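You operate a simulated robot arm through the tools that you are given. There is no shell and no other tool.

You are at the controls of a simulated robot arm. One attempt, no reset.

TASK
Change the empty box in lane two and couple the new one.
Fine: take the full box of the same flavour; stand the empty box on the grey stand; push the shelf home before you push lane two's connector on to the new spout; the other full box, lane one's box with its connector and the yellow lever stay as they are. Set down upright: brown syrup box, what you pick out.

The check looks at the end state, three seconds after you hand in, the way a careful person would. Anything else that was tipped, shoved, dropped, spilled or broken makes it a failure.

THE ROBOT
A 7-joint arm with a two-finger parallel gripper, fixed in place. Base frame: the origin is on the floor under the middle of its stand, x ahead of it, y to its left, z up. Units: m, degrees, N and s.
It reaches about 1.479 m from its shoulder. Its first joint turns from -166.0 to 166.0 degrees. Payload 4.4 kg.
The tool frame sits at the grasp point between the pads (the TCP): z along the fingers, y along the line on which they close. The tips reach 0.023 m beyond it. Largest opening 0.094 m; finger width 0.038, thickness 0.01; the body of the gripper, 0.054 by 0.096 m, starts 0.039 m behind the TCP.
Orientation is that of the tool frame in the base frame, as a unit quaternion [x, y, z, w]. With the fingers straight down and closing along the base's y, the tool's x points along the base's -x, its y along +y and its z along -z.

THE INTERFACE
- The arm moves only by the tool apply_moves. Its argument "commands" is a list of rows, each an object of numbers (a shift or turn left out is 0, a gripper value left out holds the last): "tx", "ty", "tz": the shift along the tool's x, y, z in m; "rx", "ry", "rz": the turn, a rotation vector about the tool's x, y, z in degrees; "fingers": the gripper command, from -1 (shut) to 1 (fully open), values between in proportion. In form: [{"tx": .., "ty": .., "tz": .., "rx": .., "ry": .., "rz": .., "fingers": ..}, ...]. A call has 1 to 20 rows; each row shifts and turns the commanded pose from where the row before left it, along the tool's axes as they then stand. A row lasts 0.2 s, in which the tool goes at most 0.05 m and 8.6 degrees; a call with a longer step from one row to the next is refused whole, and so is a gripper value outside its range. A pose out of reach is approached as far as the arm can. The call stops where the force on the tool passes 90 N (or 10 N more than at its start, if that is more) or the arm is blocked; 0.2 s more then pass. Each finger travels about 0.072 m/s and halts on what it meets, pressing with about 36 N; the grip force reading is that of the motor and also rises with nothing between the fingers. The clock runs only during rows and for 0.2 s after the last one: add rows that do not move to give the fingers time. It gives the time, the measured TCP pose, the force on the tool (base axes), the opening and the grip force at its end, in the units of the frame above (readings bear some noise), with the torque about the TCP (base axes, N m) and any sound that the robot's microphone picked up.
- Cameras (640 x 400 px; columns grow to the right, rows downward): "scene" is fixed at [0.3988, 0.4983, 1.4154]; the picture's right is [-0.36, -0.93, 0.00], its down [-0.69, 0.27, -0.67] and it looks along [0.63, -0.24, -0.74] (base axes); focal length 271 px, centre (320, 200). "wrist" rides on the gripper at [0.086, 0.016, -0.074] in the tool frame; the picture's right is [-0.18, 0.98, 0.00], its down [-0.58, -0.11, -0.81] and it looks along [-0.79, -0.15, 0.59] (tool axes); focal length 243 px, centre (320, 200). There is no depth. A picture from a camera that has moved, and an enlarged one, comes with that camera's place and axes in the base frame and with its lens.
- grab_frame(camera): a new picture of that camera. No time passes.
- enlarge(camera, box): a new picture of the part [left, top, right, bottom] of that camera's present view, enlarged. No time passes.
- close_job(): hands the job in; it is judged then, once.

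Nothing tells you positions but the pictures and the camera data. Unless the task says otherwise, let go and move clear before handing in.

The tools are called after "Emit:" as name(argument=value, ...) on one line, values as JSON. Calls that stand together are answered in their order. apply_moves: Moves the arm, as the interface text tells. Its arguments: {"type":"object","properties":{"commands":{"type":"array"}},"required":["commands"]} The other tools are called the same way: grab_frame (camera) takes a picture; enlarge (camera, box) takes an enlarged picture of a part of a camera's view; close_job () hands the job in.

At the start:

```text
clock: 0.0
tool_pos: [0.8331, -0.1379, 1.1003]
ee_rot: [0.0, 1.0, 0.0, 0.0]
contact_force: [-0.3, -0.1, -0.2]
wrist_torque: [0.0, -0.02, 0.0]
gripper_width: 0.0942
gripper_force: 0.0
```

scene: 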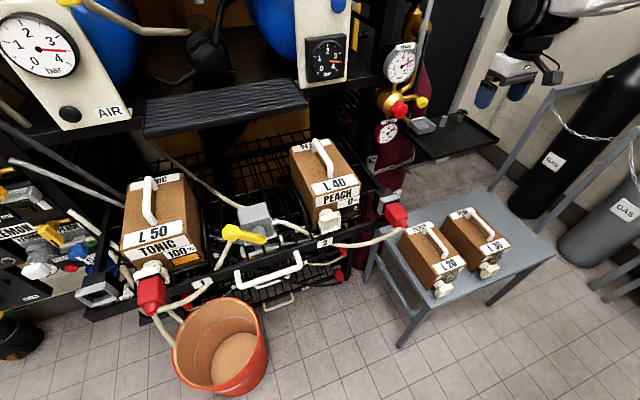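
wrist: 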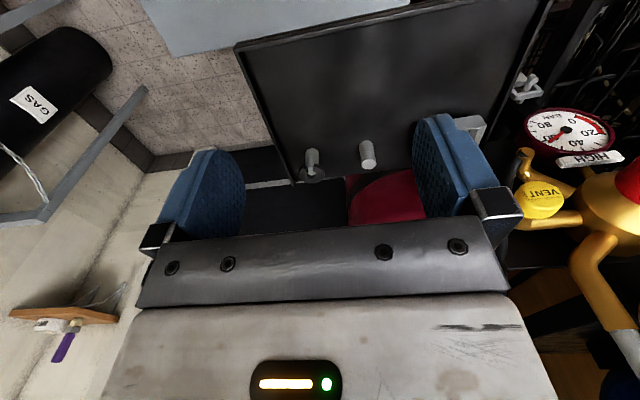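

I see a rack with lane one (TONIC 100%) and lane two (PEACH 0%), and a grey stand carrying two full boxes. I'll zoom in on the details before moving anything.

Emit:
enlarge(camera="scene", box=[220, 120, 420, 245])

Emit:
enlarge(camera="scene", box=[360, 180, 560, 305])

Emit:
enlarge(camera="scene", box=[80, 160, 320, 310])

Emit:
enlarge(camera="scene", box=[360, 0, 520, 100])

```text
3.20 times, centred on (320, 182) of scene
camera zoom: at [0.3988, 0.4983, 1.4154], right [-0.36, -0.93, 0.0], down [-0.69, 0.27, -0.67], along [0.63, -0.24, -0.74], focal length 867 px, centre (320, 256)
```

zoom: 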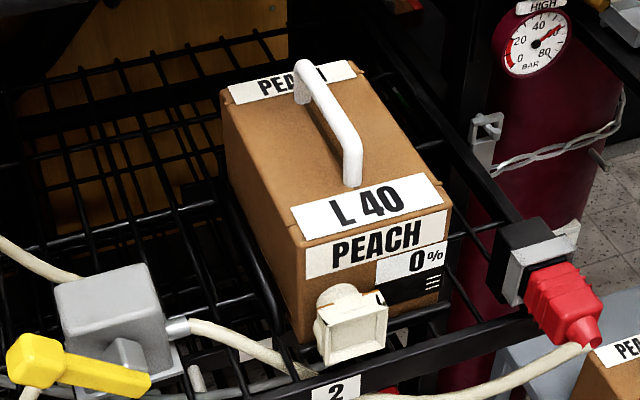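

```text
3.20 times, centred on (460, 242) of scene
camera zoom: at [0.3988, 0.4983, 1.4154], right [-0.36, -0.93, 0.0], down [-0.69, 0.27, -0.67], along [0.63, -0.24, -0.74], focal length 867 px, centre (-128, 64)
```

zoom: 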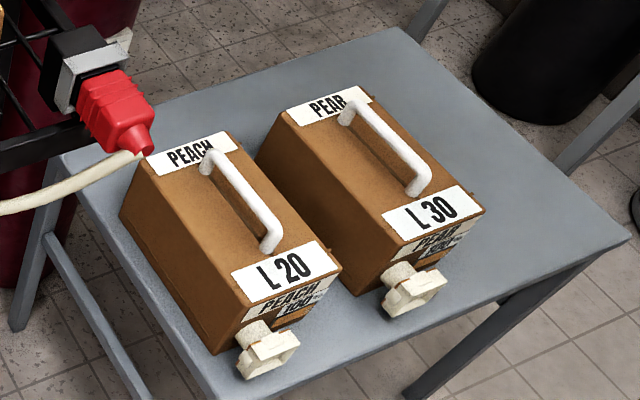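

```text
2.67 times, centred on (200, 235) of scene
camera zoom: at [0.3988, 0.4983, 1.4154], right [-0.36, -0.93, 0.0], down [-0.69, 0.27, -0.67], along [0.63, -0.24, -0.74], focal length 722 px, centre (640, 107)
```

zoom: 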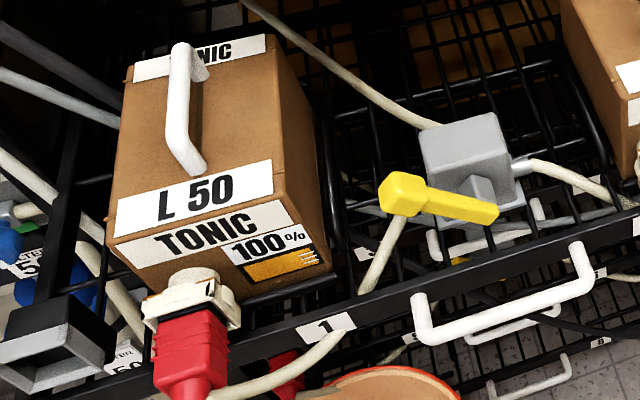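

```text
4.00 times, centred on (440, 50) of scene
camera zoom: at [0.3988, 0.4983, 1.4154], right [-0.36, -0.93, 0.0], down [-0.69, 0.27, -0.67], along [0.63, -0.24, -0.74], focal length 1084 px, centre (-160, 800)
```

zoom: 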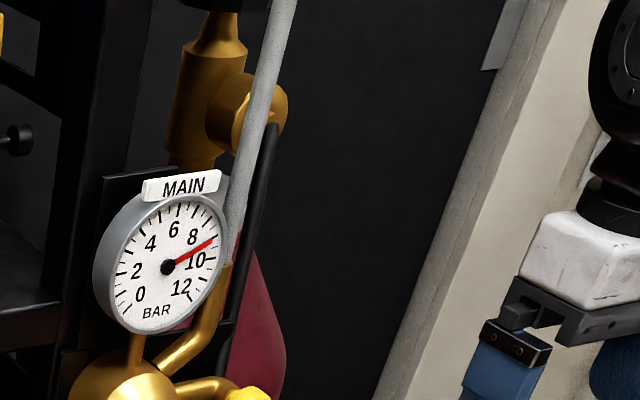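

Lane two holds the empty PEACH box (L40). On the stand are PEACH (L20) and PEAR (L30), so L20 is the one to take, and lane two's red connector is parked at the right end of the shelf rail. I'll back the arm off so the wrist camera can see the rack and stand from a second angle.

Emit:
apply_moves(commands=[{"tx": 0.045, "ty": 0.02}, {"tx": 0.045, "ty": 0.02}, {"tx": 0.045, "ty": 0.02}, {"tx": 0.045, "ty": 0.02}, {"tx": 0.045, "ty": 0.02}, {"tx": 0.045, "ty": 0.02}, {"tx": 0.045, "ty": 0.02}, {"tx": 0.045, "ty": 0.02}, {"tx": 0.0, "ty": 0.0}])

Emit:
grab_frame(camera="wrist")

Emit:
grab_frame(camera="scene")

```text
clock: 2.0
tool_pos: [0.472, 0.0218, 1.1001]
ee_rot: [0.001, 1.0, 0.0, 0.0]
contact_force: [-0.2, -0.3, 0.3]
wrist_torque: [0.05, 0.01, -0.01]
gripper_width: 0.0938
gripper_force: 0.0
```

```text
taken
camera wrist: at [0.3859, 0.0391, 1.1758], right [0.18, 0.98, 0.0], down [0.58, -0.11, 0.81], along [0.79, -0.15, -0.59], focal length 243 px, centre (320, 200)
```

wrist: 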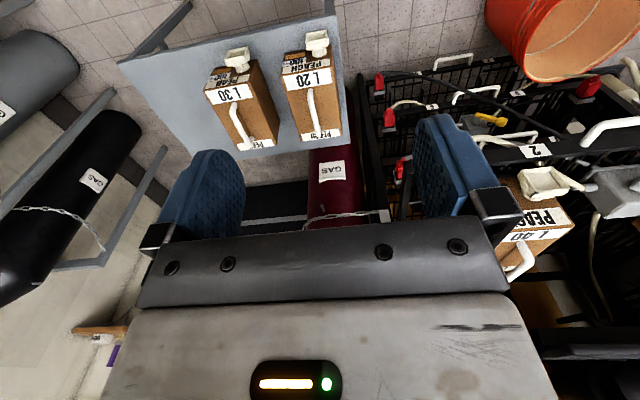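

```text
taken
```

scene: 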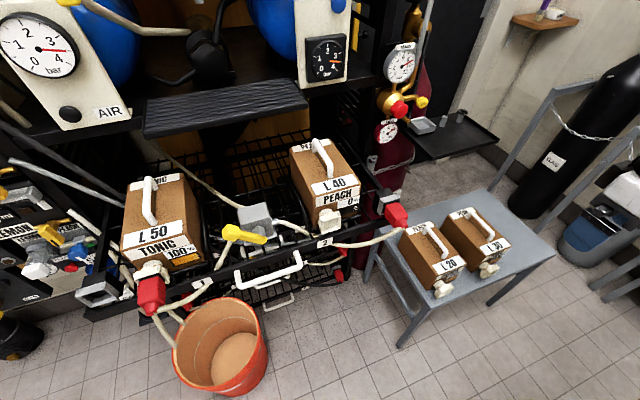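

Emit:
enlarge(camera="wrist", box=[110, 0, 350, 150])

Emit:
enlarge(camera="wrist", box=[360, 40, 640, 215])

Emit:
enlarge(camera="wrist", box=[480, 110, 640, 320])

Emit:
enlarge(camera="scene", box=[240, 120, 440, 245])

```text
2.67 times, centred on (230, 75) of wrist
camera zoom: at [0.3859, 0.0391, 1.1758], right [0.18, 0.98, 0.0], down [0.58, -0.11, 0.81], along [0.79, -0.15, -0.59], focal length 647 px, centre (560, 533)
```

zoom: 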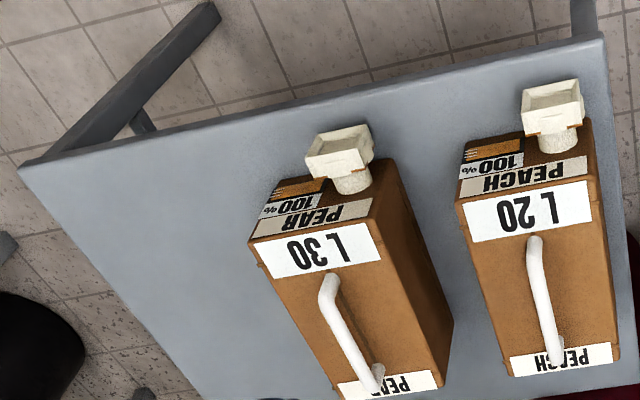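

```text
2.29 times, centred on (500, 128) of wrist
camera zoom: at [0.3859, 0.0391, 1.1758], right [0.18, 0.98, 0.0], down [0.58, -0.11, 0.81], along [0.79, -0.15, -0.59], focal length 555 px, centre (-91, 366)
```

zoom: 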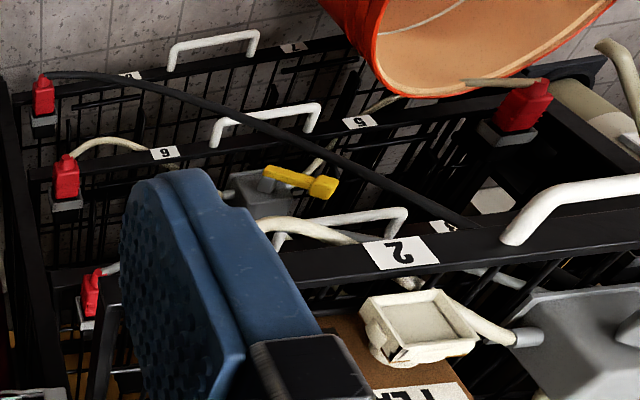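

```text
1.90 times, centred on (560, 215) of wrist
camera zoom: at [0.3859, 0.0391, 1.1758], right [0.18, 0.98, 0.0], down [0.58, -0.11, 0.81], along [0.79, -0.15, -0.59], focal length 462 px, centre (-137, 171)
```

zoom: 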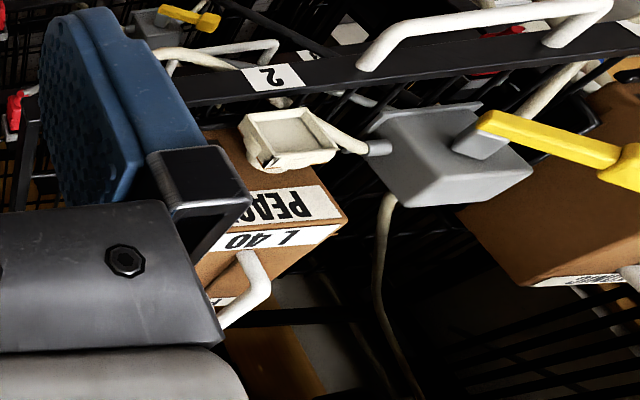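

```text
3.20 times, centred on (340, 182) of scene
camera zoom: at [0.3988, 0.4983, 1.4154], right [-0.36, -0.93, 0.0], down [-0.69, 0.27, -0.67], along [0.63, -0.24, -0.74], focal length 867 px, centre (256, 256)
```

zoom: 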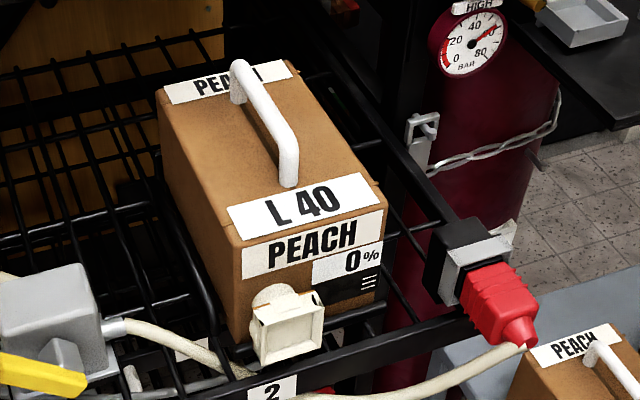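

Triangulating the two views puts the empty box's handle near (0.87, 0.31, 1.02) and the L20 handle near (0.74, -0.04, 0.66). The top shelf looks pulled out about 0.25 m compared with the ones below. Next I'll move across and tilt up to see what sits above lane two.

Emit:
apply_moves(commands=[{"tx": 0.01, "ty": 0.035, "ry": -4}, {"tx": 0.01, "ty": 0.035, "ry": -4}, {"ty": 0.035, "ry": -4}, {"ty": 0.035, "ry": -4}, {"ty": 0.035, "ry": -4}, {"ty": 0.035, "ry": -4}, {"ty": 0.035, "ry": -4}, {"ty": 0.035, "ry": -4}, {"ry": -4}, {"ry": -4}])

Emit:
grab_frame(camera="wrist")

```text
clock: 4.2
tool_pos: [0.4524, 0.303, 1.1002]
ee_rot: [0.002, 0.94, 0.0, 0.342]
contact_force: [0.6, 0.2, 0.0]
wrist_torque: [-0.02, -0.02, 0.02]
gripper_width: 0.094
gripper_force: 0.0
```

```text
taken
camera wrist: at [0.3393, 0.3191, 1.1023], right [0.14, 0.98, 0.12], down [-0.07, -0.11, 0.99], along [0.99, -0.15, 0.06], focal length 243 px, centre (320, 200)
```

wrist: 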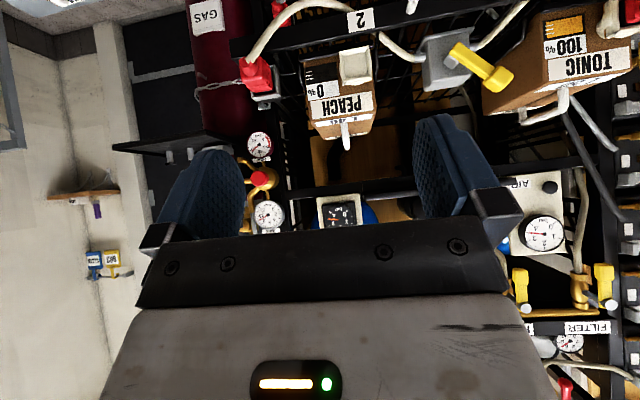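

Emit:
enlarge(camera="wrist", box=[200, 0, 440, 150])

Emit:
enlarge(camera="wrist", box=[400, 0, 640, 150])

Emit:
enlarge(camera="wrist", box=[240, 100, 480, 250])

Emit:
enlarge(camera="wrist", box=[480, 120, 640, 320])

```text
2.67 times, centred on (320, 75) of wrist
camera zoom: at [0.3393, 0.3191, 1.1023], right [0.14, 0.98, 0.12], down [-0.07, -0.11, 0.99], along [0.99, -0.15, 0.06], focal length 647 px, centre (320, 533)
```

zoom: 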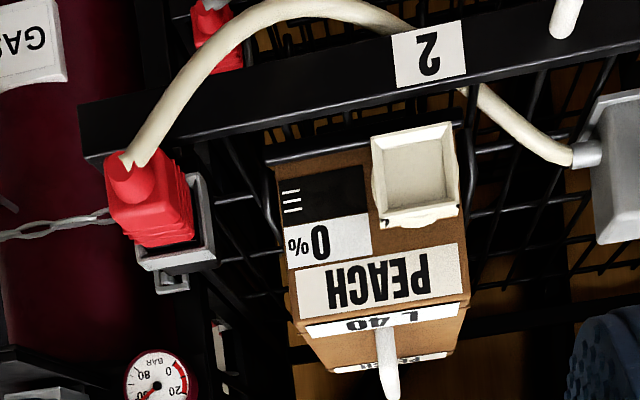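

```text
2.67 times, centred on (520, 75) of wrist
camera zoom: at [0.3393, 0.3191, 1.1023], right [0.14, 0.98, 0.12], down [-0.07, -0.11, 0.99], along [0.99, -0.15, 0.06], focal length 647 px, centre (-213, 533)
```

zoom: 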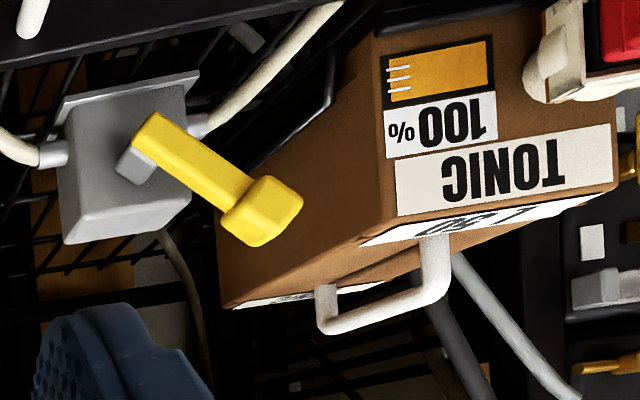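

```text
2.67 times, centred on (360, 175) of wrist
camera zoom: at [0.3393, 0.3191, 1.1023], right [0.14, 0.98, 0.12], down [-0.07, -0.11, 0.99], along [0.99, -0.15, 0.06], focal length 647 px, centre (213, 267)
```

zoom: 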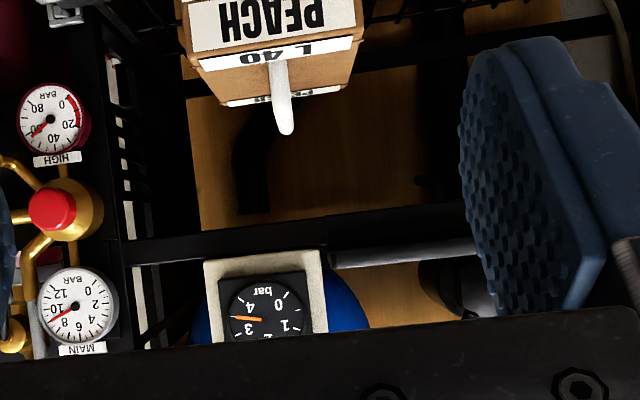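

```text
2.00 times, centred on (560, 220) of wrist
camera zoom: at [0.3393, 0.3191, 1.1023], right [0.14, 0.98, 0.12], down [-0.07, -0.11, 0.99], along [0.99, -0.15, 0.06], focal length 485 px, centre (-160, 160)
```

zoom: 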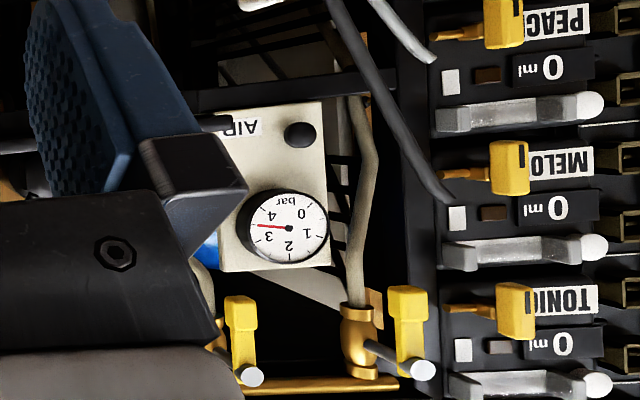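

The front view shows the shelf top near z 0.88, lane two's spout near (0.745, 0.34, 0.92), and the parked connector near (0.71, 0.187, 0.92). A gauge panel overhangs from about x 0.92, z 1.14. I'll come in tilted 25° so the hand stays clear of it, and stop short of the empty box's handle for a check.

Emit:
apply_moves(commands=[{"ry": 5}, {"ry": 5}, {"ry": 5}, {"tx": -0.0325, "ty": 0.0012, "tz": 0.028}, {"tx": -0.0325, "ty": 0.0012, "tz": 0.028}, {"tx": -0.0325, "ty": 0.0012, "tz": 0.028}, {"tx": -0.0325, "ty": 0.0012, "tz": 0.028}, {"tx": -0.0325, "ty": 0.0012, "tz": 0.028}, {"tx": -0.0325, "ty": 0.0012, "tz": 0.028}, {"tx": 0}])

Emit:
grab_frame(camera="wrist")

Emit:
grab_frame(camera="scene")

```text
clock: 6.4
tool_pos: [0.7008, 0.3077, 1.029]
ee_rot: [0.0, 0.976, 0.001, 0.217]
contact_force: [-0.3, 0.2, 0.0]
wrist_torque: [-0.01, -0.05, -0.06]
gripper_width: 0.0938
gripper_force: 0.0
```

```text
taken
camera wrist: at [0.5918, 0.3257, 1.0608], right [0.17, 0.98, 0.08], down [0.19, -0.11, 0.98], along [0.97, -0.15, -0.2], focal length 243 px, centre (320, 200)
```

wrist: 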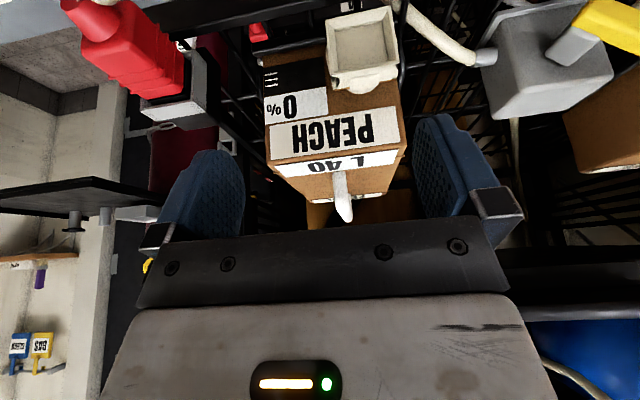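

```text
taken
```

scene: 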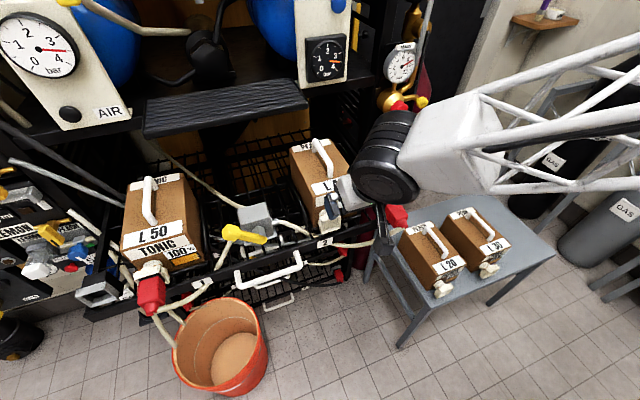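

The handle is between the open fingers' line, with its front top at about (0.824, 0.312, 1.033) and the box top at 0.987. I'll tilt to 35° for more clearance from the gauge panel, then slide forward so the fingers straddle the handle.

Emit:
apply_moves(commands=[{"ry": -5}, {"ry": -5}, {"tx": -0.0265, "ty": 0.0009, "tz": 0.019}, {"tx": -0.0265, "ty": 0.0009, "tz": 0.019}, {"tx": -0.0265, "ty": 0.0009, "tz": 0.019}, {"tx": 0}])

Emit:
grab_frame(camera="wrist")

Emit:
enlarge(camera="scene", box=[240, 60, 480, 210])

```text
clock: 7.8
tool_pos: [0.7974, 0.3115, 1.0277]
ee_rot: [0.0, 0.954, 0.0, 0.3]
contact_force: [0.3, -0.1, 0.3]
wrist_torque: [0.02, 0.01, -0.01]
gripper_width: 0.0941
gripper_force: 0.1
```

```text
taken
camera wrist: at [0.685, 0.3286, 1.0407], right [0.15, 0.98, 0.11], down [0.01, -0.11, 0.99], along [0.99, -0.15, -0.03], focal length 243 px, centre (320, 200)
```

wrist: 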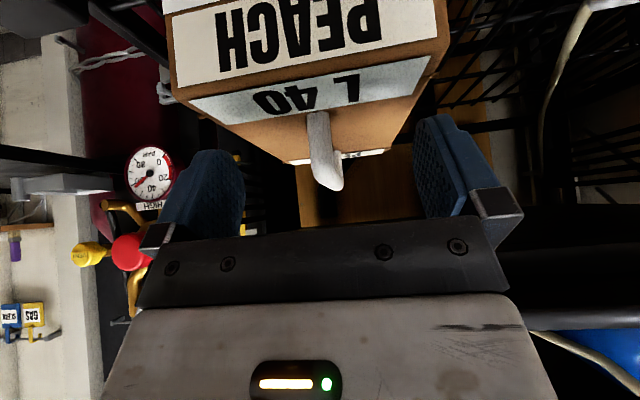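

```text
2.67 times, centred on (360, 135) of scene
camera zoom: at [0.3988, 0.4983, 1.4154], right [-0.36, -0.93, 0.0], down [-0.69, 0.27, -0.67], along [0.63, -0.24, -0.74], focal length 722 px, centre (213, 373)
```

zoom: 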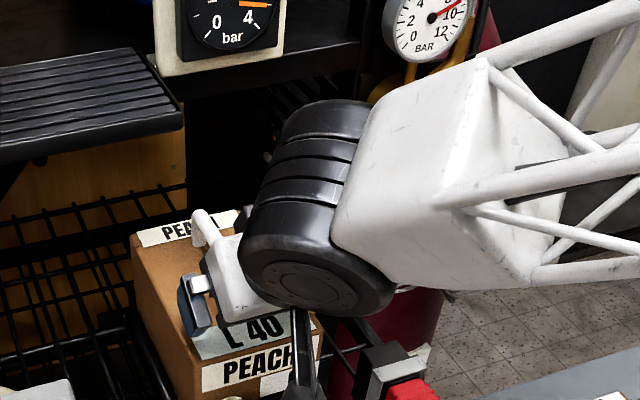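

Still clear of the gauges by several centimetres, and the handle is centred between the fingers. I'll go the last 0.067 m forward and close on the handle.

Emit:
apply_moves(commands=[{"tx": -0.0182, "ty": 0.0015, "tz": 0.0128}, {"tx": -0.0182, "ty": 0.0, "tz": 0.0128}, {"tx": -0.0182, "tz": 0.0128}, {"tx": 0}])

Emit:
grab_frame(camera="wrist")

Emit:
enlarge(camera="scene", box=[240, 60, 480, 210])

```text
clock: 8.8
tool_pos: [0.8652, 0.3138, 1.0293]
ee_rot: [0.001, 0.954, 0.0, 0.301]
contact_force: [-1.0, 0.1, 0.5]
wrist_torque: [-0.02, 0.03, -0.02]
gripper_width: 0.0939
gripper_force: 0.1
```

```text
taken
camera wrist: at [0.7526, 0.3306, 1.041], right [0.15, 0.98, 0.11], down [0.01, -0.11, 0.99], along [0.99, -0.15, -0.03], focal length 243 px, centre (320, 200)
```

wrist: 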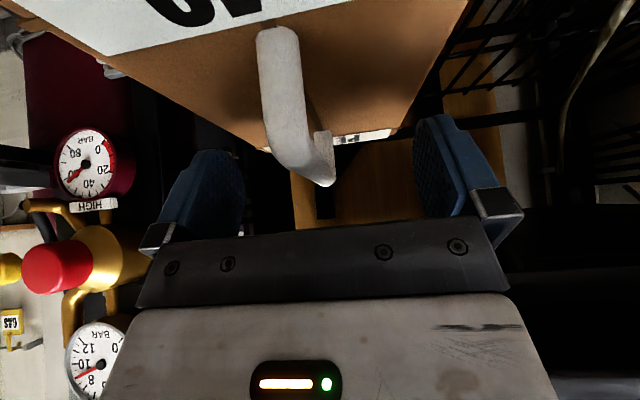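

```text
2.67 times, centred on (360, 135) of scene
camera zoom: at [0.3988, 0.4983, 1.4154], right [-0.36, -0.93, 0.0], down [-0.69, 0.27, -0.67], along [0.63, -0.24, -0.74], focal length 722 px, centre (213, 373)
```

zoom: 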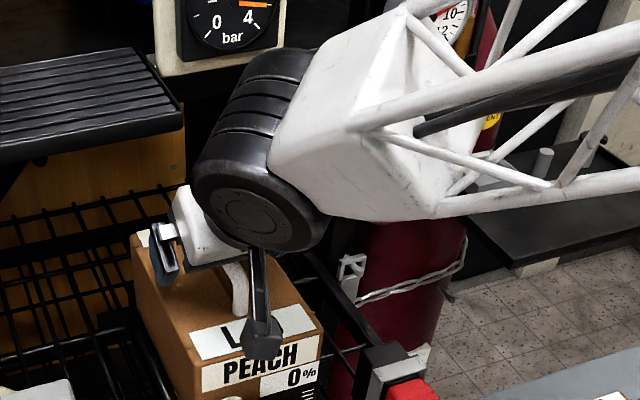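

The handle bar is between the pads. Closing now.

Emit:
apply_moves(commands=[{"fingers": -1}, {"fingers": -1}, {"fingers": -1}, {"fingers": -1}, {"fingers": -1}])

Emit:
grab_frame(camera="wrist")

```text
clock: 10.0
tool_pos: [0.8656, 0.3141, 1.028]
ee_rot: [0.0, 0.954, 0.0, 0.301]
contact_force: [-0.6, -1.2, -0.2]
wrist_torque: [-0.04, 0.01, 0.02]
gripper_width: 0.0136
gripper_force: 36.0
```

```text
taken
camera wrist: at [0.7524, 0.3307, 1.0409], right [0.15, 0.98, 0.11], down [0.01, -0.11, 0.99], along [0.99, -0.15, -0.03], focal length 243 px, centre (320, 200)
```

wrist: 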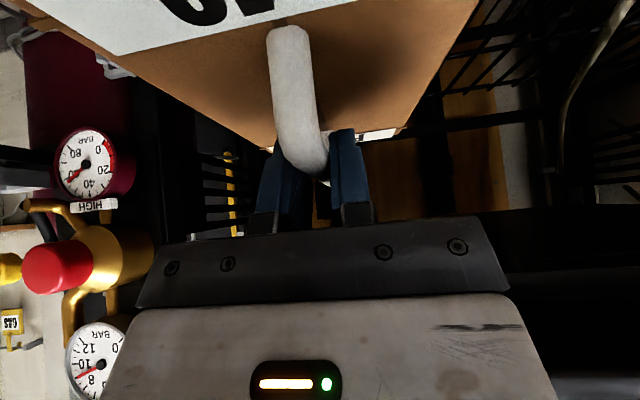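

The grip holds at 13.6 mm on the bar. I'll lift slowly and straight up by 4 cm.

Emit:
apply_moves(commands=[{"tx": -0.00574, "tz": -0.00819}, {"tx": -0.00574, "tz": -0.00819}, {"tx": -0.00574, "tz": -0.00819}, {"tx": -0.00574, "tz": -0.00819}, {"tx": 0}])

Emit:
grab_frame(camera="scene")

Emit:
grab_frame(camera="wrist")

```text
clock: 11.2
tool_pos: [0.8646, 0.3132, 1.0691]
ee_rot: [0.0, 0.954, 0.0, 0.301]
contact_force: [0.0, 0.3, -3.0]
wrist_torque: [0.0, 0.02, -0.05]
gripper_width: 0.0136
gripper_force: 36.2
```

```text
taken
```

scene: 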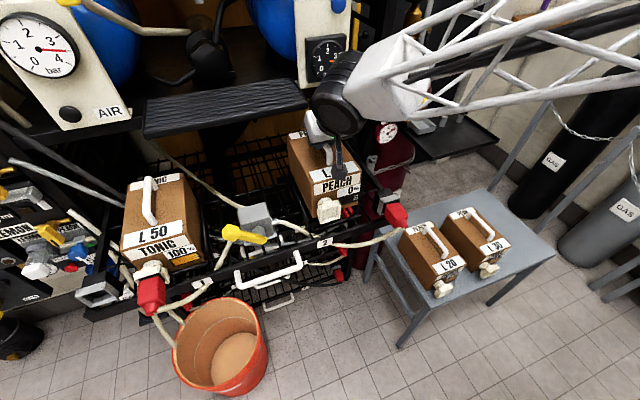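

```text
taken
camera wrist: at [0.7521, 0.3304, 1.0813], right [0.15, 0.98, 0.11], down [0.01, -0.11, 0.99], along [0.99, -0.15, -0.03], focal length 243 px, centre (320, 200)
```

wrist: 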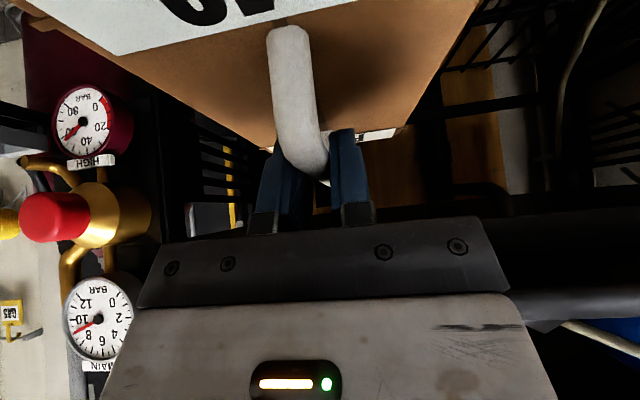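

The empty box is off the shelf and weighs only about 0.3 kg. I'll draw it straight out toward the robot, clear of the rail.

Emit:
apply_moves(commands=[{"tx": 0.0082, "tz": -0.0057}, {"tx": 0.0164, "tz": -0.0115}, {"tx": 0.0246, "tz": -0.0172}, {"tx": 0.0287, "tz": -0.0201}, {"tx": 0.0287, "tz": -0.0201}, {"tx": 0.0287, "tz": -0.0201}, {"tx": 0.0287, "tz": -0.0201}, {"tx": 0.0287, "tz": -0.0201}, {"tx": 0.0287, "tz": -0.0201}, {"tx": 0.0287, "tz": -0.0201}, {"tx": 0.0287, "tz": -0.0201}, {"tx": 0.0164, "tz": -0.0115}, {"tx": 0.0082, "tz": -0.0057}, {"tx": 0}])

Emit:
grab_frame(camera="scene")

Emit:
grab_frame(camera="wrist")

```text
clock: 14.2
tool_pos: [0.4956, 0.3135, 1.0686]
ee_rot: [-0.001, 0.954, 0.001, 0.301]
contact_force: [-0.4, -0.1, -4.7]
wrist_torque: [0.0, 0.05, 0.02]
gripper_width: 0.0135
gripper_force: 35.8
```

```text
taken
```

scene: 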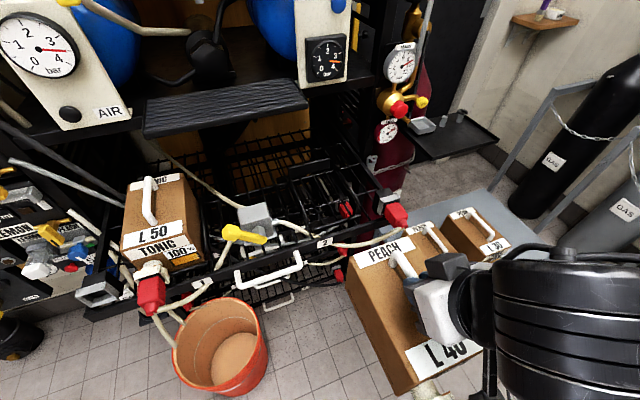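

```text
taken
camera wrist: at [0.3821, 0.3307, 1.0806], right [0.15, 0.98, 0.11], down [0.01, -0.11, 0.99], along [0.99, -0.15, -0.03], focal length 243 px, centre (320, 200)
```

wrist: 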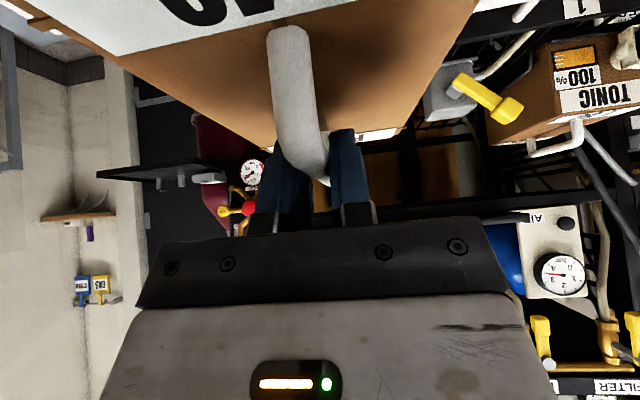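

Lane two is now empty and the box hangs level. I'll carry it at this height across to the free right-hand side of the stand.

Emit:
apply_moves(commands=[{"ty": -0.015}, {"ty": -0.03}, {"ty": -0.04}, {"ty": -0.04}, {"ty": -0.04}, {"ty": -0.04}, {"ty": -0.04}, {"ty": -0.04}, {"ty": -0.04, "tx": -0.008, "tz": 0.0055}, {"ty": -0.034, "tx": -0.0178, "tz": 0.0124}, {"ty": -0.034, "tx": -0.0178, "tz": 0.0124}, {"ty": -0.034, "tx": -0.0178, "tz": 0.0124}, {"ty": -0.034, "tx": -0.0178, "tz": 0.0124}, {"ty": -0.034, "tx": -0.0178, "tz": 0.0124}, {"ty": -0.034, "tx": -0.0178, "tz": 0.0124}, {"ty": -0.034, "tx": -0.0178, "tz": 0.0124}, {"ty": -0.03, "tx": -0.0178, "tz": 0.0124}, {"ty": -0.02, "tx": -0.0178, "tz": 0.0124}, {"ty": -0.01, "tx": -0.009, "tz": 0.0062}, {"tx": 0}])

Emit:
grab_frame(camera="scene")

Emit:
grab_frame(camera="wrist")

```text
clock: 18.4
tool_pos: [0.7112, -0.3102, 1.0692]
ee_rot: [0.0, 0.954, 0.0, 0.3]
contact_force: [0.1, -0.4, -4.4]
wrist_torque: [0.0, -0.01, 0.03]
gripper_width: 0.0137
gripper_force: 35.7
```

```text
taken
```

scene: 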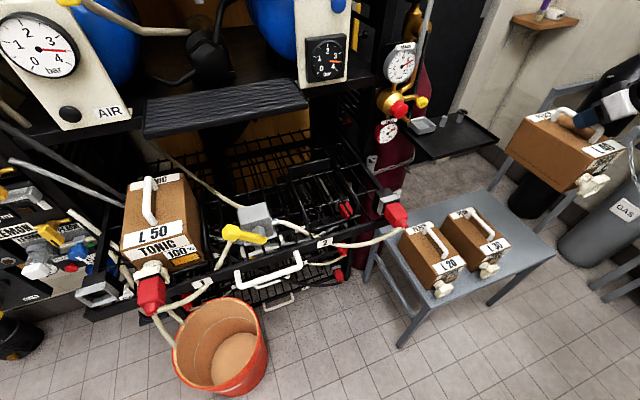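

```text
taken
camera wrist: at [0.5978, -0.2927, 1.0812], right [0.15, 0.98, 0.11], down [0.01, -0.11, 0.99], along [0.99, -0.15, -0.03], focal length 243 px, centre (320, 200)
```

wrist: 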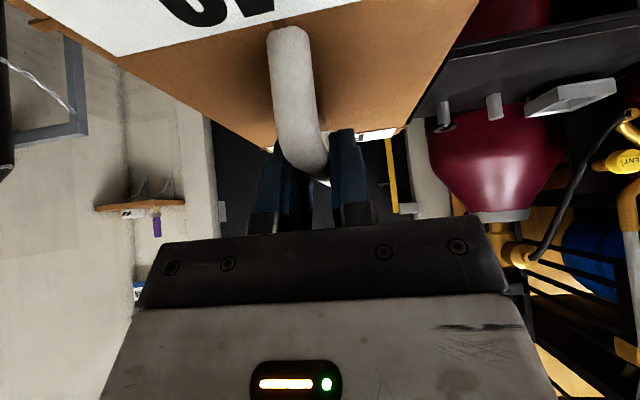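

The box is over the stand. The black side tray near x 0.84, y -0.23 to 0.05, z 0.945 must be avoided later. I'll centre over (0.76, -0.41) and lower partway.

Emit:
apply_moves(commands=[{"ty": -0.03, "tx": -0.0134, "tz": 0.0094}, {"ty": -0.035, "tx": -0.0134, "tz": 0.0094}, {"ty": -0.035, "tx": -0.0134, "tz": 0.0094}, {"tx": 0}, {"tx": 0.0115, "tz": 0.0164}, {"tx": 0.023, "tz": 0.0328}, {"tx": 0.023, "tz": 0.0328}, {"tx": 0.023, "tz": 0.0328}, {"tx": 0.023, "tz": 0.0328}, {"tx": 0.023, "tz": 0.0328}, {"tx": 0.023, "tz": 0.0328}, {"tx": 0.023, "tz": 0.0328}, {"tx": 0.0115, "tz": 0.0164}, {"tx": 0}])

Emit:
grab_frame(camera="scene")

Emit:
grab_frame(camera="wrist")

```text
clock: 21.4
tool_pos: [0.7583, -0.411, 0.7489]
ee_rot: [0.0, 0.954, 0.0, 0.301]
contact_force: [0.1, -0.6, -3.5]
wrist_torque: [0.02, 0.0, 0.01]
gripper_width: 0.0134
gripper_force: 35.8
```

```text
taken
```

scene: 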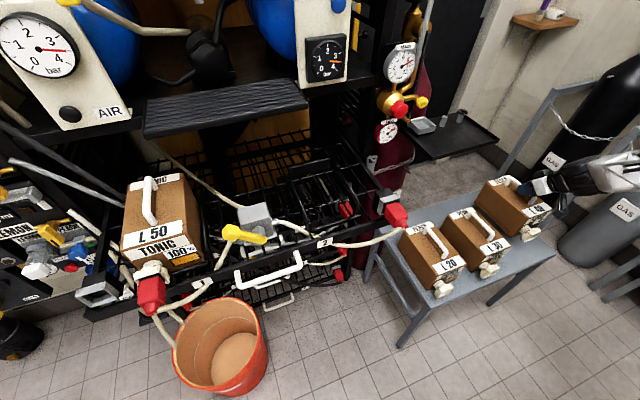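

```text
taken
camera wrist: at [0.6467, -0.394, 0.761], right [0.15, 0.98, 0.11], down [0.01, -0.11, 0.99], along [0.99, -0.15, -0.03], focal length 243 px, centre (320, 200)
```

wrist: 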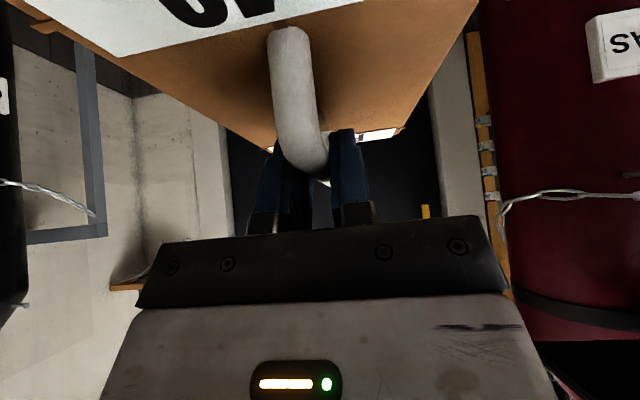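

Emit:
enlarge(camera="scene", box=[380, 140, 620, 290])

```text
2.67 times, centred on (500, 215) of scene
camera zoom: at [0.3988, 0.4983, 1.4154], right [-0.36, -0.93, 0.0], down [-0.69, 0.27, -0.67], along [0.63, -0.24, -0.74], focal length 722 px, centre (-160, 160)
```

zoom: 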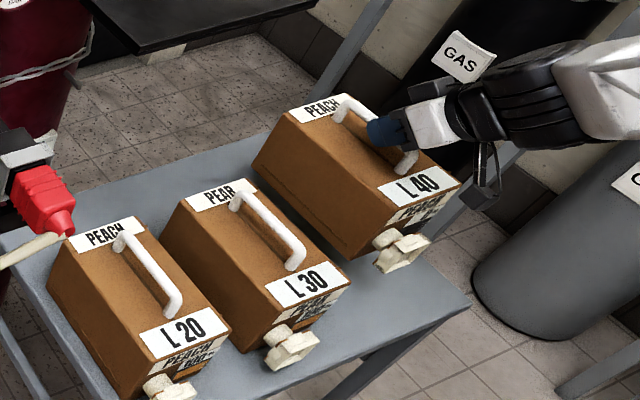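

Alignment over the stand looks right, with a clear gap to the PEAR box. Lowering gently until the weight comes off.

Emit:
apply_moves(commands=[{"tx": 0.0086, "tz": 0.0123}, {"tx": 0.0086, "tz": 0.0123}, {"tx": 0.0057, "tz": 0.0082}, {"tx": 0.0057, "tz": 0.0082}, {"tx": 0}])

Emit:
enlarge(camera="scene", box=[440, 150, 600, 250])

```text
clock: 22.6
tool_pos: [0.7592, -0.4108, 0.6988]
ee_rot: [-0.001, 0.954, 0.0, 0.3]
contact_force: [0.7, -0.5, -3.5]
wrist_torque: [-0.02, 0.05, -0.02]
gripper_width: 0.0137
gripper_force: 35.7
```

```text
4.00 times, centred on (520, 200) of scene
camera zoom: at [0.3988, 0.4983, 1.4154], right [-0.36, -0.93, 0.0], down [-0.69, 0.27, -0.67], along [0.63, -0.24, -0.74], focal length 1084 px, centre (-480, 200)
```

zoom: 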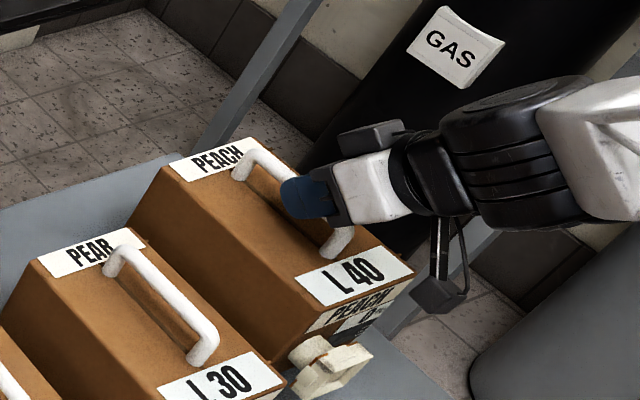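

Emit:
apply_moves(commands=[{"tx": 0.00287, "tz": 0.0041}, {"tx": 0.00287, "tz": 0.0041}, {"tx": 0.00287, "tz": 0.0041}, {"tx": 0}])

```text
clock: 23.6
tool_pos: [0.7598, -0.41, 0.6831]
ee_rot: [0.0, 0.954, 0.0, 0.301]
contact_force: [0.0, 0.1, -3.0]
wrist_torque: [-0.02, 0.01, 0.0]
gripper_width: 0.0133
gripper_force: 36.4
```

Emit:
apply_moves(commands=[{"tx": 0.00287, "tz": 0.0041}, {"tx": 0.00172, "tz": 0.00246}, {"tx": 0}])

Emit:
enlarge(camera="scene", box=[440, 170, 600, 270])

```text
clock: 24.4
tool_pos: [0.7596, -0.4108, 0.6781]
ee_rot: [0.0, 0.953, 0.0, 0.303]
contact_force: [-8.7, 1.1, 27.0]
wrist_torque: [0.01, 0.14, 0.05]
gripper_width: 0.0135
gripper_force: 36.0
```

```text
4.00 times, centred on (520, 220) of scene
camera zoom: at [0.3988, 0.4983, 1.4154], right [-0.36, -0.93, 0.0], down [-0.69, 0.27, -0.67], along [0.63, -0.24, -0.74], focal length 1084 px, centre (-480, 120)
```

zoom: 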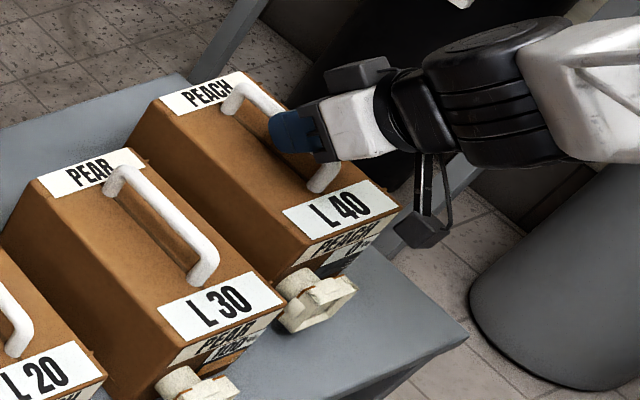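

Contact with the stand at TCP z ≈ 0.679, pressing about 27 N. I'll ease up the few millimetres before releasing.

Emit:
apply_moves(commands=[{"tx": -0.0017, "tz": -0.0025}, {"tx": 0}, {"tx": 0}])

```text
clock: 25.2
tool_pos: [0.7587, -0.4096, 0.678]
ee_rot: [0.0, 0.954, 0.0, 0.301]
contact_force: [3.5, -1.3, 3.9]
wrist_torque: [-0.01, -0.07, -0.09]
gripper_width: 0.0135
gripper_force: 36.3
```

Emit:
apply_moves(commands=[{"fingers": 0.2}, {"fingers": 0.6}, {"fingers": 1}, {"fingers": 1}, {"fingers": 1}, {"tz": -0.01}, {"tz": -0.02}, {"tz": -0.03}, {"tz": -0.03}, {"tz": -0.03}, {"tx": 0}])

Emit:
grab_frame(camera="scene")

Emit:
grab_frame(camera="wrist")

```text
clock: 27.6
tool_pos: [0.6909, -0.4095, 0.7769]
ee_rot: [0.0, 0.954, 0.0, 0.301]
contact_force: [0.4, -0.5, -0.2]
wrist_torque: [-0.03, 0.01, -0.01]
gripper_width: 0.0937
gripper_force: 0.1
```

```text
taken
```

scene: 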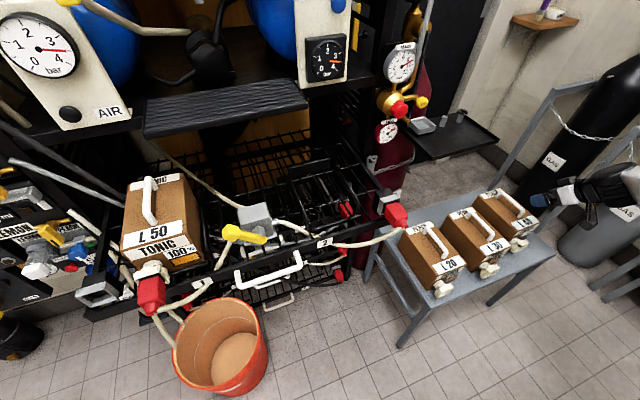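

```text
taken
camera wrist: at [0.5774, -0.3929, 0.7887], right [0.15, 0.98, 0.11], down [0.01, -0.11, 0.99], along [0.99, -0.15, -0.03], focal length 243 px, centre (320, 200)
```

wrist: 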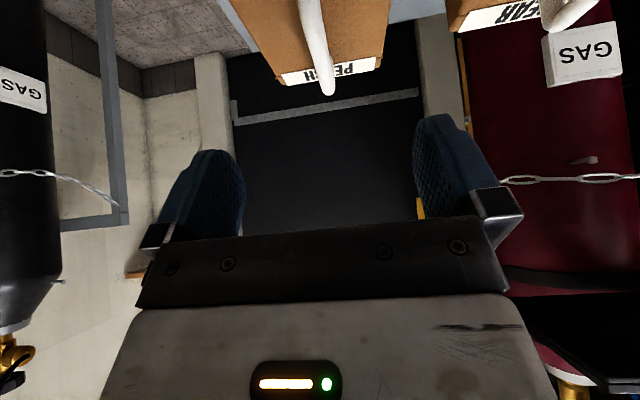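

The empty box stands upright on the stand, released. Next I'll move over in front of the L20 PEACH box and look closely.

Emit:
apply_moves(commands=[{"ty": 0.04, "tx": 0.011, "tz": -0.0077}, {"ty": 0.041, "tx": 0.011, "tz": -0.0077}, {"ty": 0.041, "tx": 0.011, "tz": -0.0077}, {"ty": 0.041, "tx": 0.011, "tz": -0.0077}, {"ty": 0.041, "tx": 0.011, "tz": -0.0077}, {"ty": 0.041, "tx": 0.011, "tz": -0.0077}, {"ty": 0.041, "tx": 0.011, "tz": -0.0077}, {"ty": 0.041, "tx": 0.011, "tz": -0.0077}, {"ty": 0.041, "tx": 0.011, "tz": -0.0077}, {"tx": 0}])

Emit:
grab_frame(camera="wrist")

Emit:
enlarge(camera="scene", box=[360, 170, 560, 295])

```text
clock: 29.8
tool_pos: [0.5681, -0.0428, 0.7782]
ee_rot: [0.0, 0.954, 0.0, 0.3]
contact_force: [0.2, 0.6, 0.5]
wrist_torque: [0.01, 0.01, 0.01]
gripper_width: 0.0939
gripper_force: 0.0
```

```text
taken
camera wrist: at [0.4561, -0.0254, 0.7898], right [0.15, 0.98, 0.11], down [0.01, -0.11, 0.99], along [0.99, -0.15, -0.03], focal length 243 px, centre (320, 200)
```

wrist: 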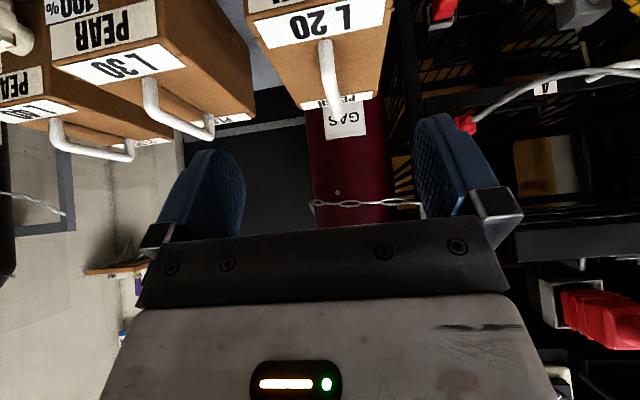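

```text
3.20 times, centred on (460, 232) of scene
camera zoom: at [0.3988, 0.4983, 1.4154], right [-0.36, -0.93, 0.0], down [-0.69, 0.27, -0.67], along [0.63, -0.24, -0.74], focal length 867 px, centre (-128, 96)
```

zoom: 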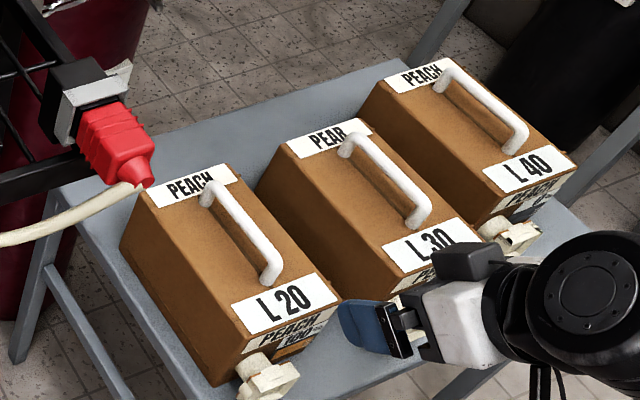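

L20's handle lies at y ≈ -0.039, running x 0.68 to 0.79, with the same shape as L40's. I'll slide in from the front at the same grip height (TCP z 0.679).

Emit:
apply_moves(commands=[{"tx": 0.0007, "tz": 0.0312, "ty": 0.001}, {"tx": 0.0007, "tz": 0.0312, "ty": 0.001}, {"tx": 0.0007, "tz": 0.0312, "ty": 0.001}, {"tx": -0.02, "tz": 0.02}, {"tx": -0.02, "tz": 0.02}, {"tx": 0}])

Emit:
grab_frame(camera="wrist")

Emit:
enlarge(camera="scene", box=[360, 170, 560, 295])

```text
clock: 31.2
tool_pos: [0.6756, -0.0401, 0.6893]
ee_rot: [0.0, 0.954, 0.0, 0.3]
contact_force: [0.4, 0.6, 0.6]
wrist_torque: [-0.02, -0.02, -0.02]
gripper_width: 0.0937
gripper_force: 0.1
```

```text
taken
camera wrist: at [0.5641, -0.0221, 0.7019], right [0.15, 0.98, 0.11], down [0.01, -0.11, 0.99], along [0.99, -0.15, -0.03], focal length 243 px, centre (320, 200)
```

wrist: 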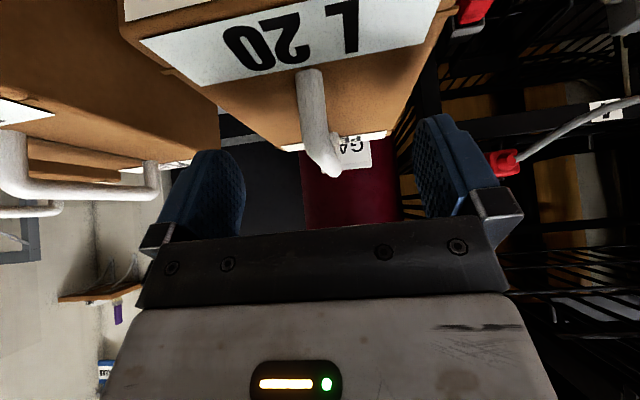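

```text
3.20 times, centred on (460, 232) of scene
camera zoom: at [0.3988, 0.4983, 1.4154], right [-0.36, -0.93, 0.0], down [-0.69, 0.27, -0.67], along [0.63, -0.24, -0.74], focal length 867 px, centre (-128, 96)
```

zoom: 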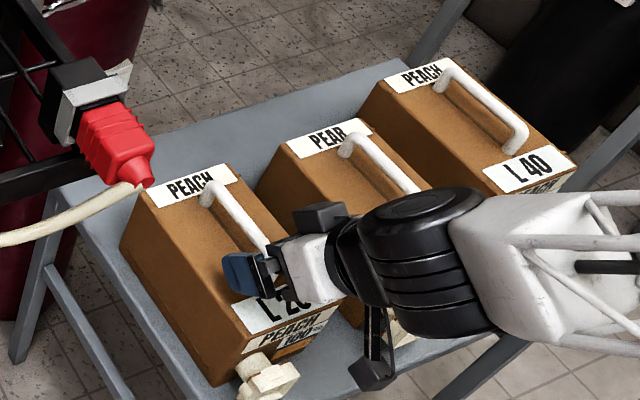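

Emit:
apply_moves(commands=[{"tx": -0.0142, "tz": 0.0142}, {"tx": -0.0142, "tz": 0.0142}, {"tx": -0.0142, "tz": 0.0142}, {"tx": 0}])

Emit:
grab_frame(camera="wrist")

Emit:
enlarge(camera="scene", box=[360, 170, 560, 295])

```text
clock: 32.2
tool_pos: [0.7351, -0.0402, 0.6786]
ee_rot: [0.0, 0.954, 0.0, 0.301]
contact_force: [-0.4, 0.1, 0.3]
wrist_torque: [-0.01, 0.03, 0.02]
gripper_width: 0.0944
gripper_force: 0.0
```

```text
taken
camera wrist: at [0.6231, -0.0221, 0.6915], right [0.15, 0.98, 0.11], down [0.01, -0.11, 0.99], along [0.99, -0.15, -0.03], focal length 243 px, centre (320, 200)
```

wrist: 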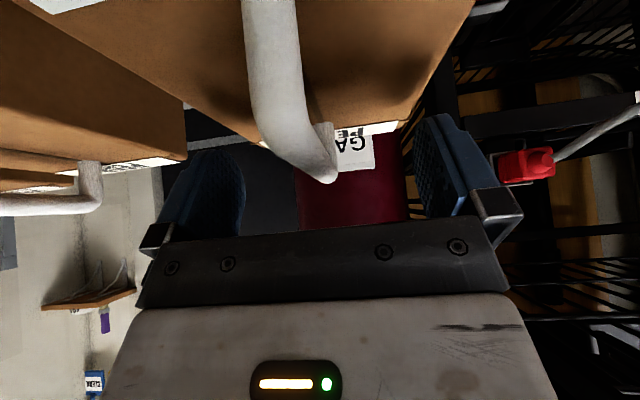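

```text
3.20 times, centred on (460, 232) of scene
camera zoom: at [0.3988, 0.4983, 1.4154], right [-0.36, -0.93, 0.0], down [-0.69, 0.27, -0.67], along [0.63, -0.24, -0.74], focal length 867 px, centre (-128, 96)
```

zoom: 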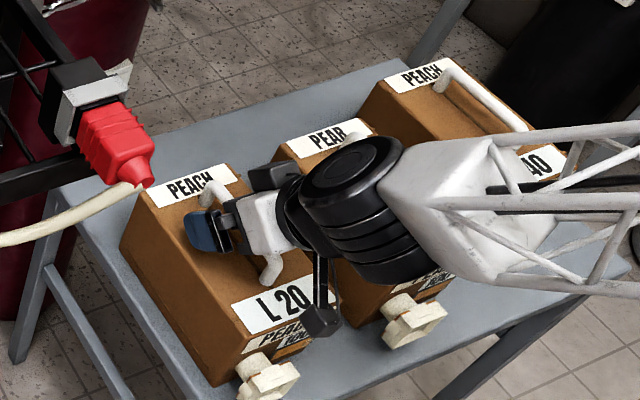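

The handle sits centred between the pads. Closing, then a small test lift.

Emit:
apply_moves(commands=[{"fingers": -1}, {"fingers": -1}, {"fingers": -1}, {"fingers": -1}, {"fingers": -1}, {"tx": -0.00287, "tz": -0.0041}, {"tx": -0.00287, "tz": -0.0041}, {"tx": -0.00287, "tz": -0.0041}, {"tx": 0}])

Emit:
grab_frame(camera="wrist")

Emit:
enlarge(camera="scene", box=[360, 170, 560, 295])

```text
clock: 34.2
tool_pos: [0.7361, -0.0392, 0.6949]
ee_rot: [0.0, 0.954, 0.0, 0.301]
contact_force: [-0.8, 0.0, -13.6]
wrist_torque: [-0.01, -0.1, 0.0]
gripper_width: 0.014
gripper_force: 36.4
```

```text
taken
camera wrist: at [0.6234, -0.022, 0.7062], right [0.15, 0.98, 0.11], down [0.01, -0.11, 0.99], along [0.99, -0.15, -0.03], focal length 243 px, centre (320, 200)
```

wrist: 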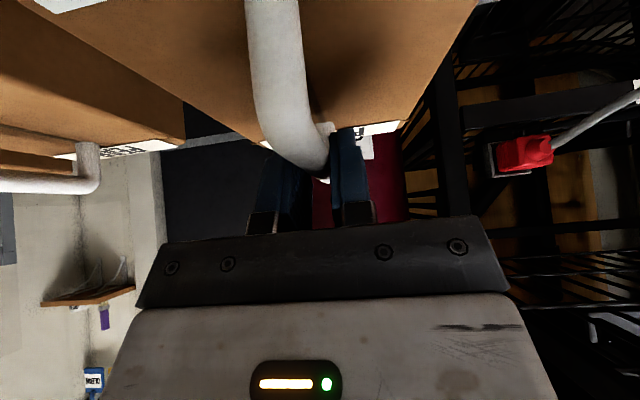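

```text
3.20 times, centred on (460, 232) of scene
camera zoom: at [0.3988, 0.4983, 1.4154], right [-0.36, -0.93, 0.0], down [-0.69, 0.27, -0.67], along [0.63, -0.24, -0.74], focal length 867 px, centre (-128, 96)
```

zoom: 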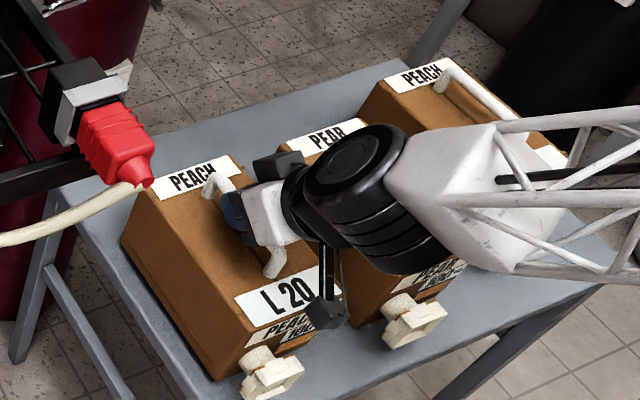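

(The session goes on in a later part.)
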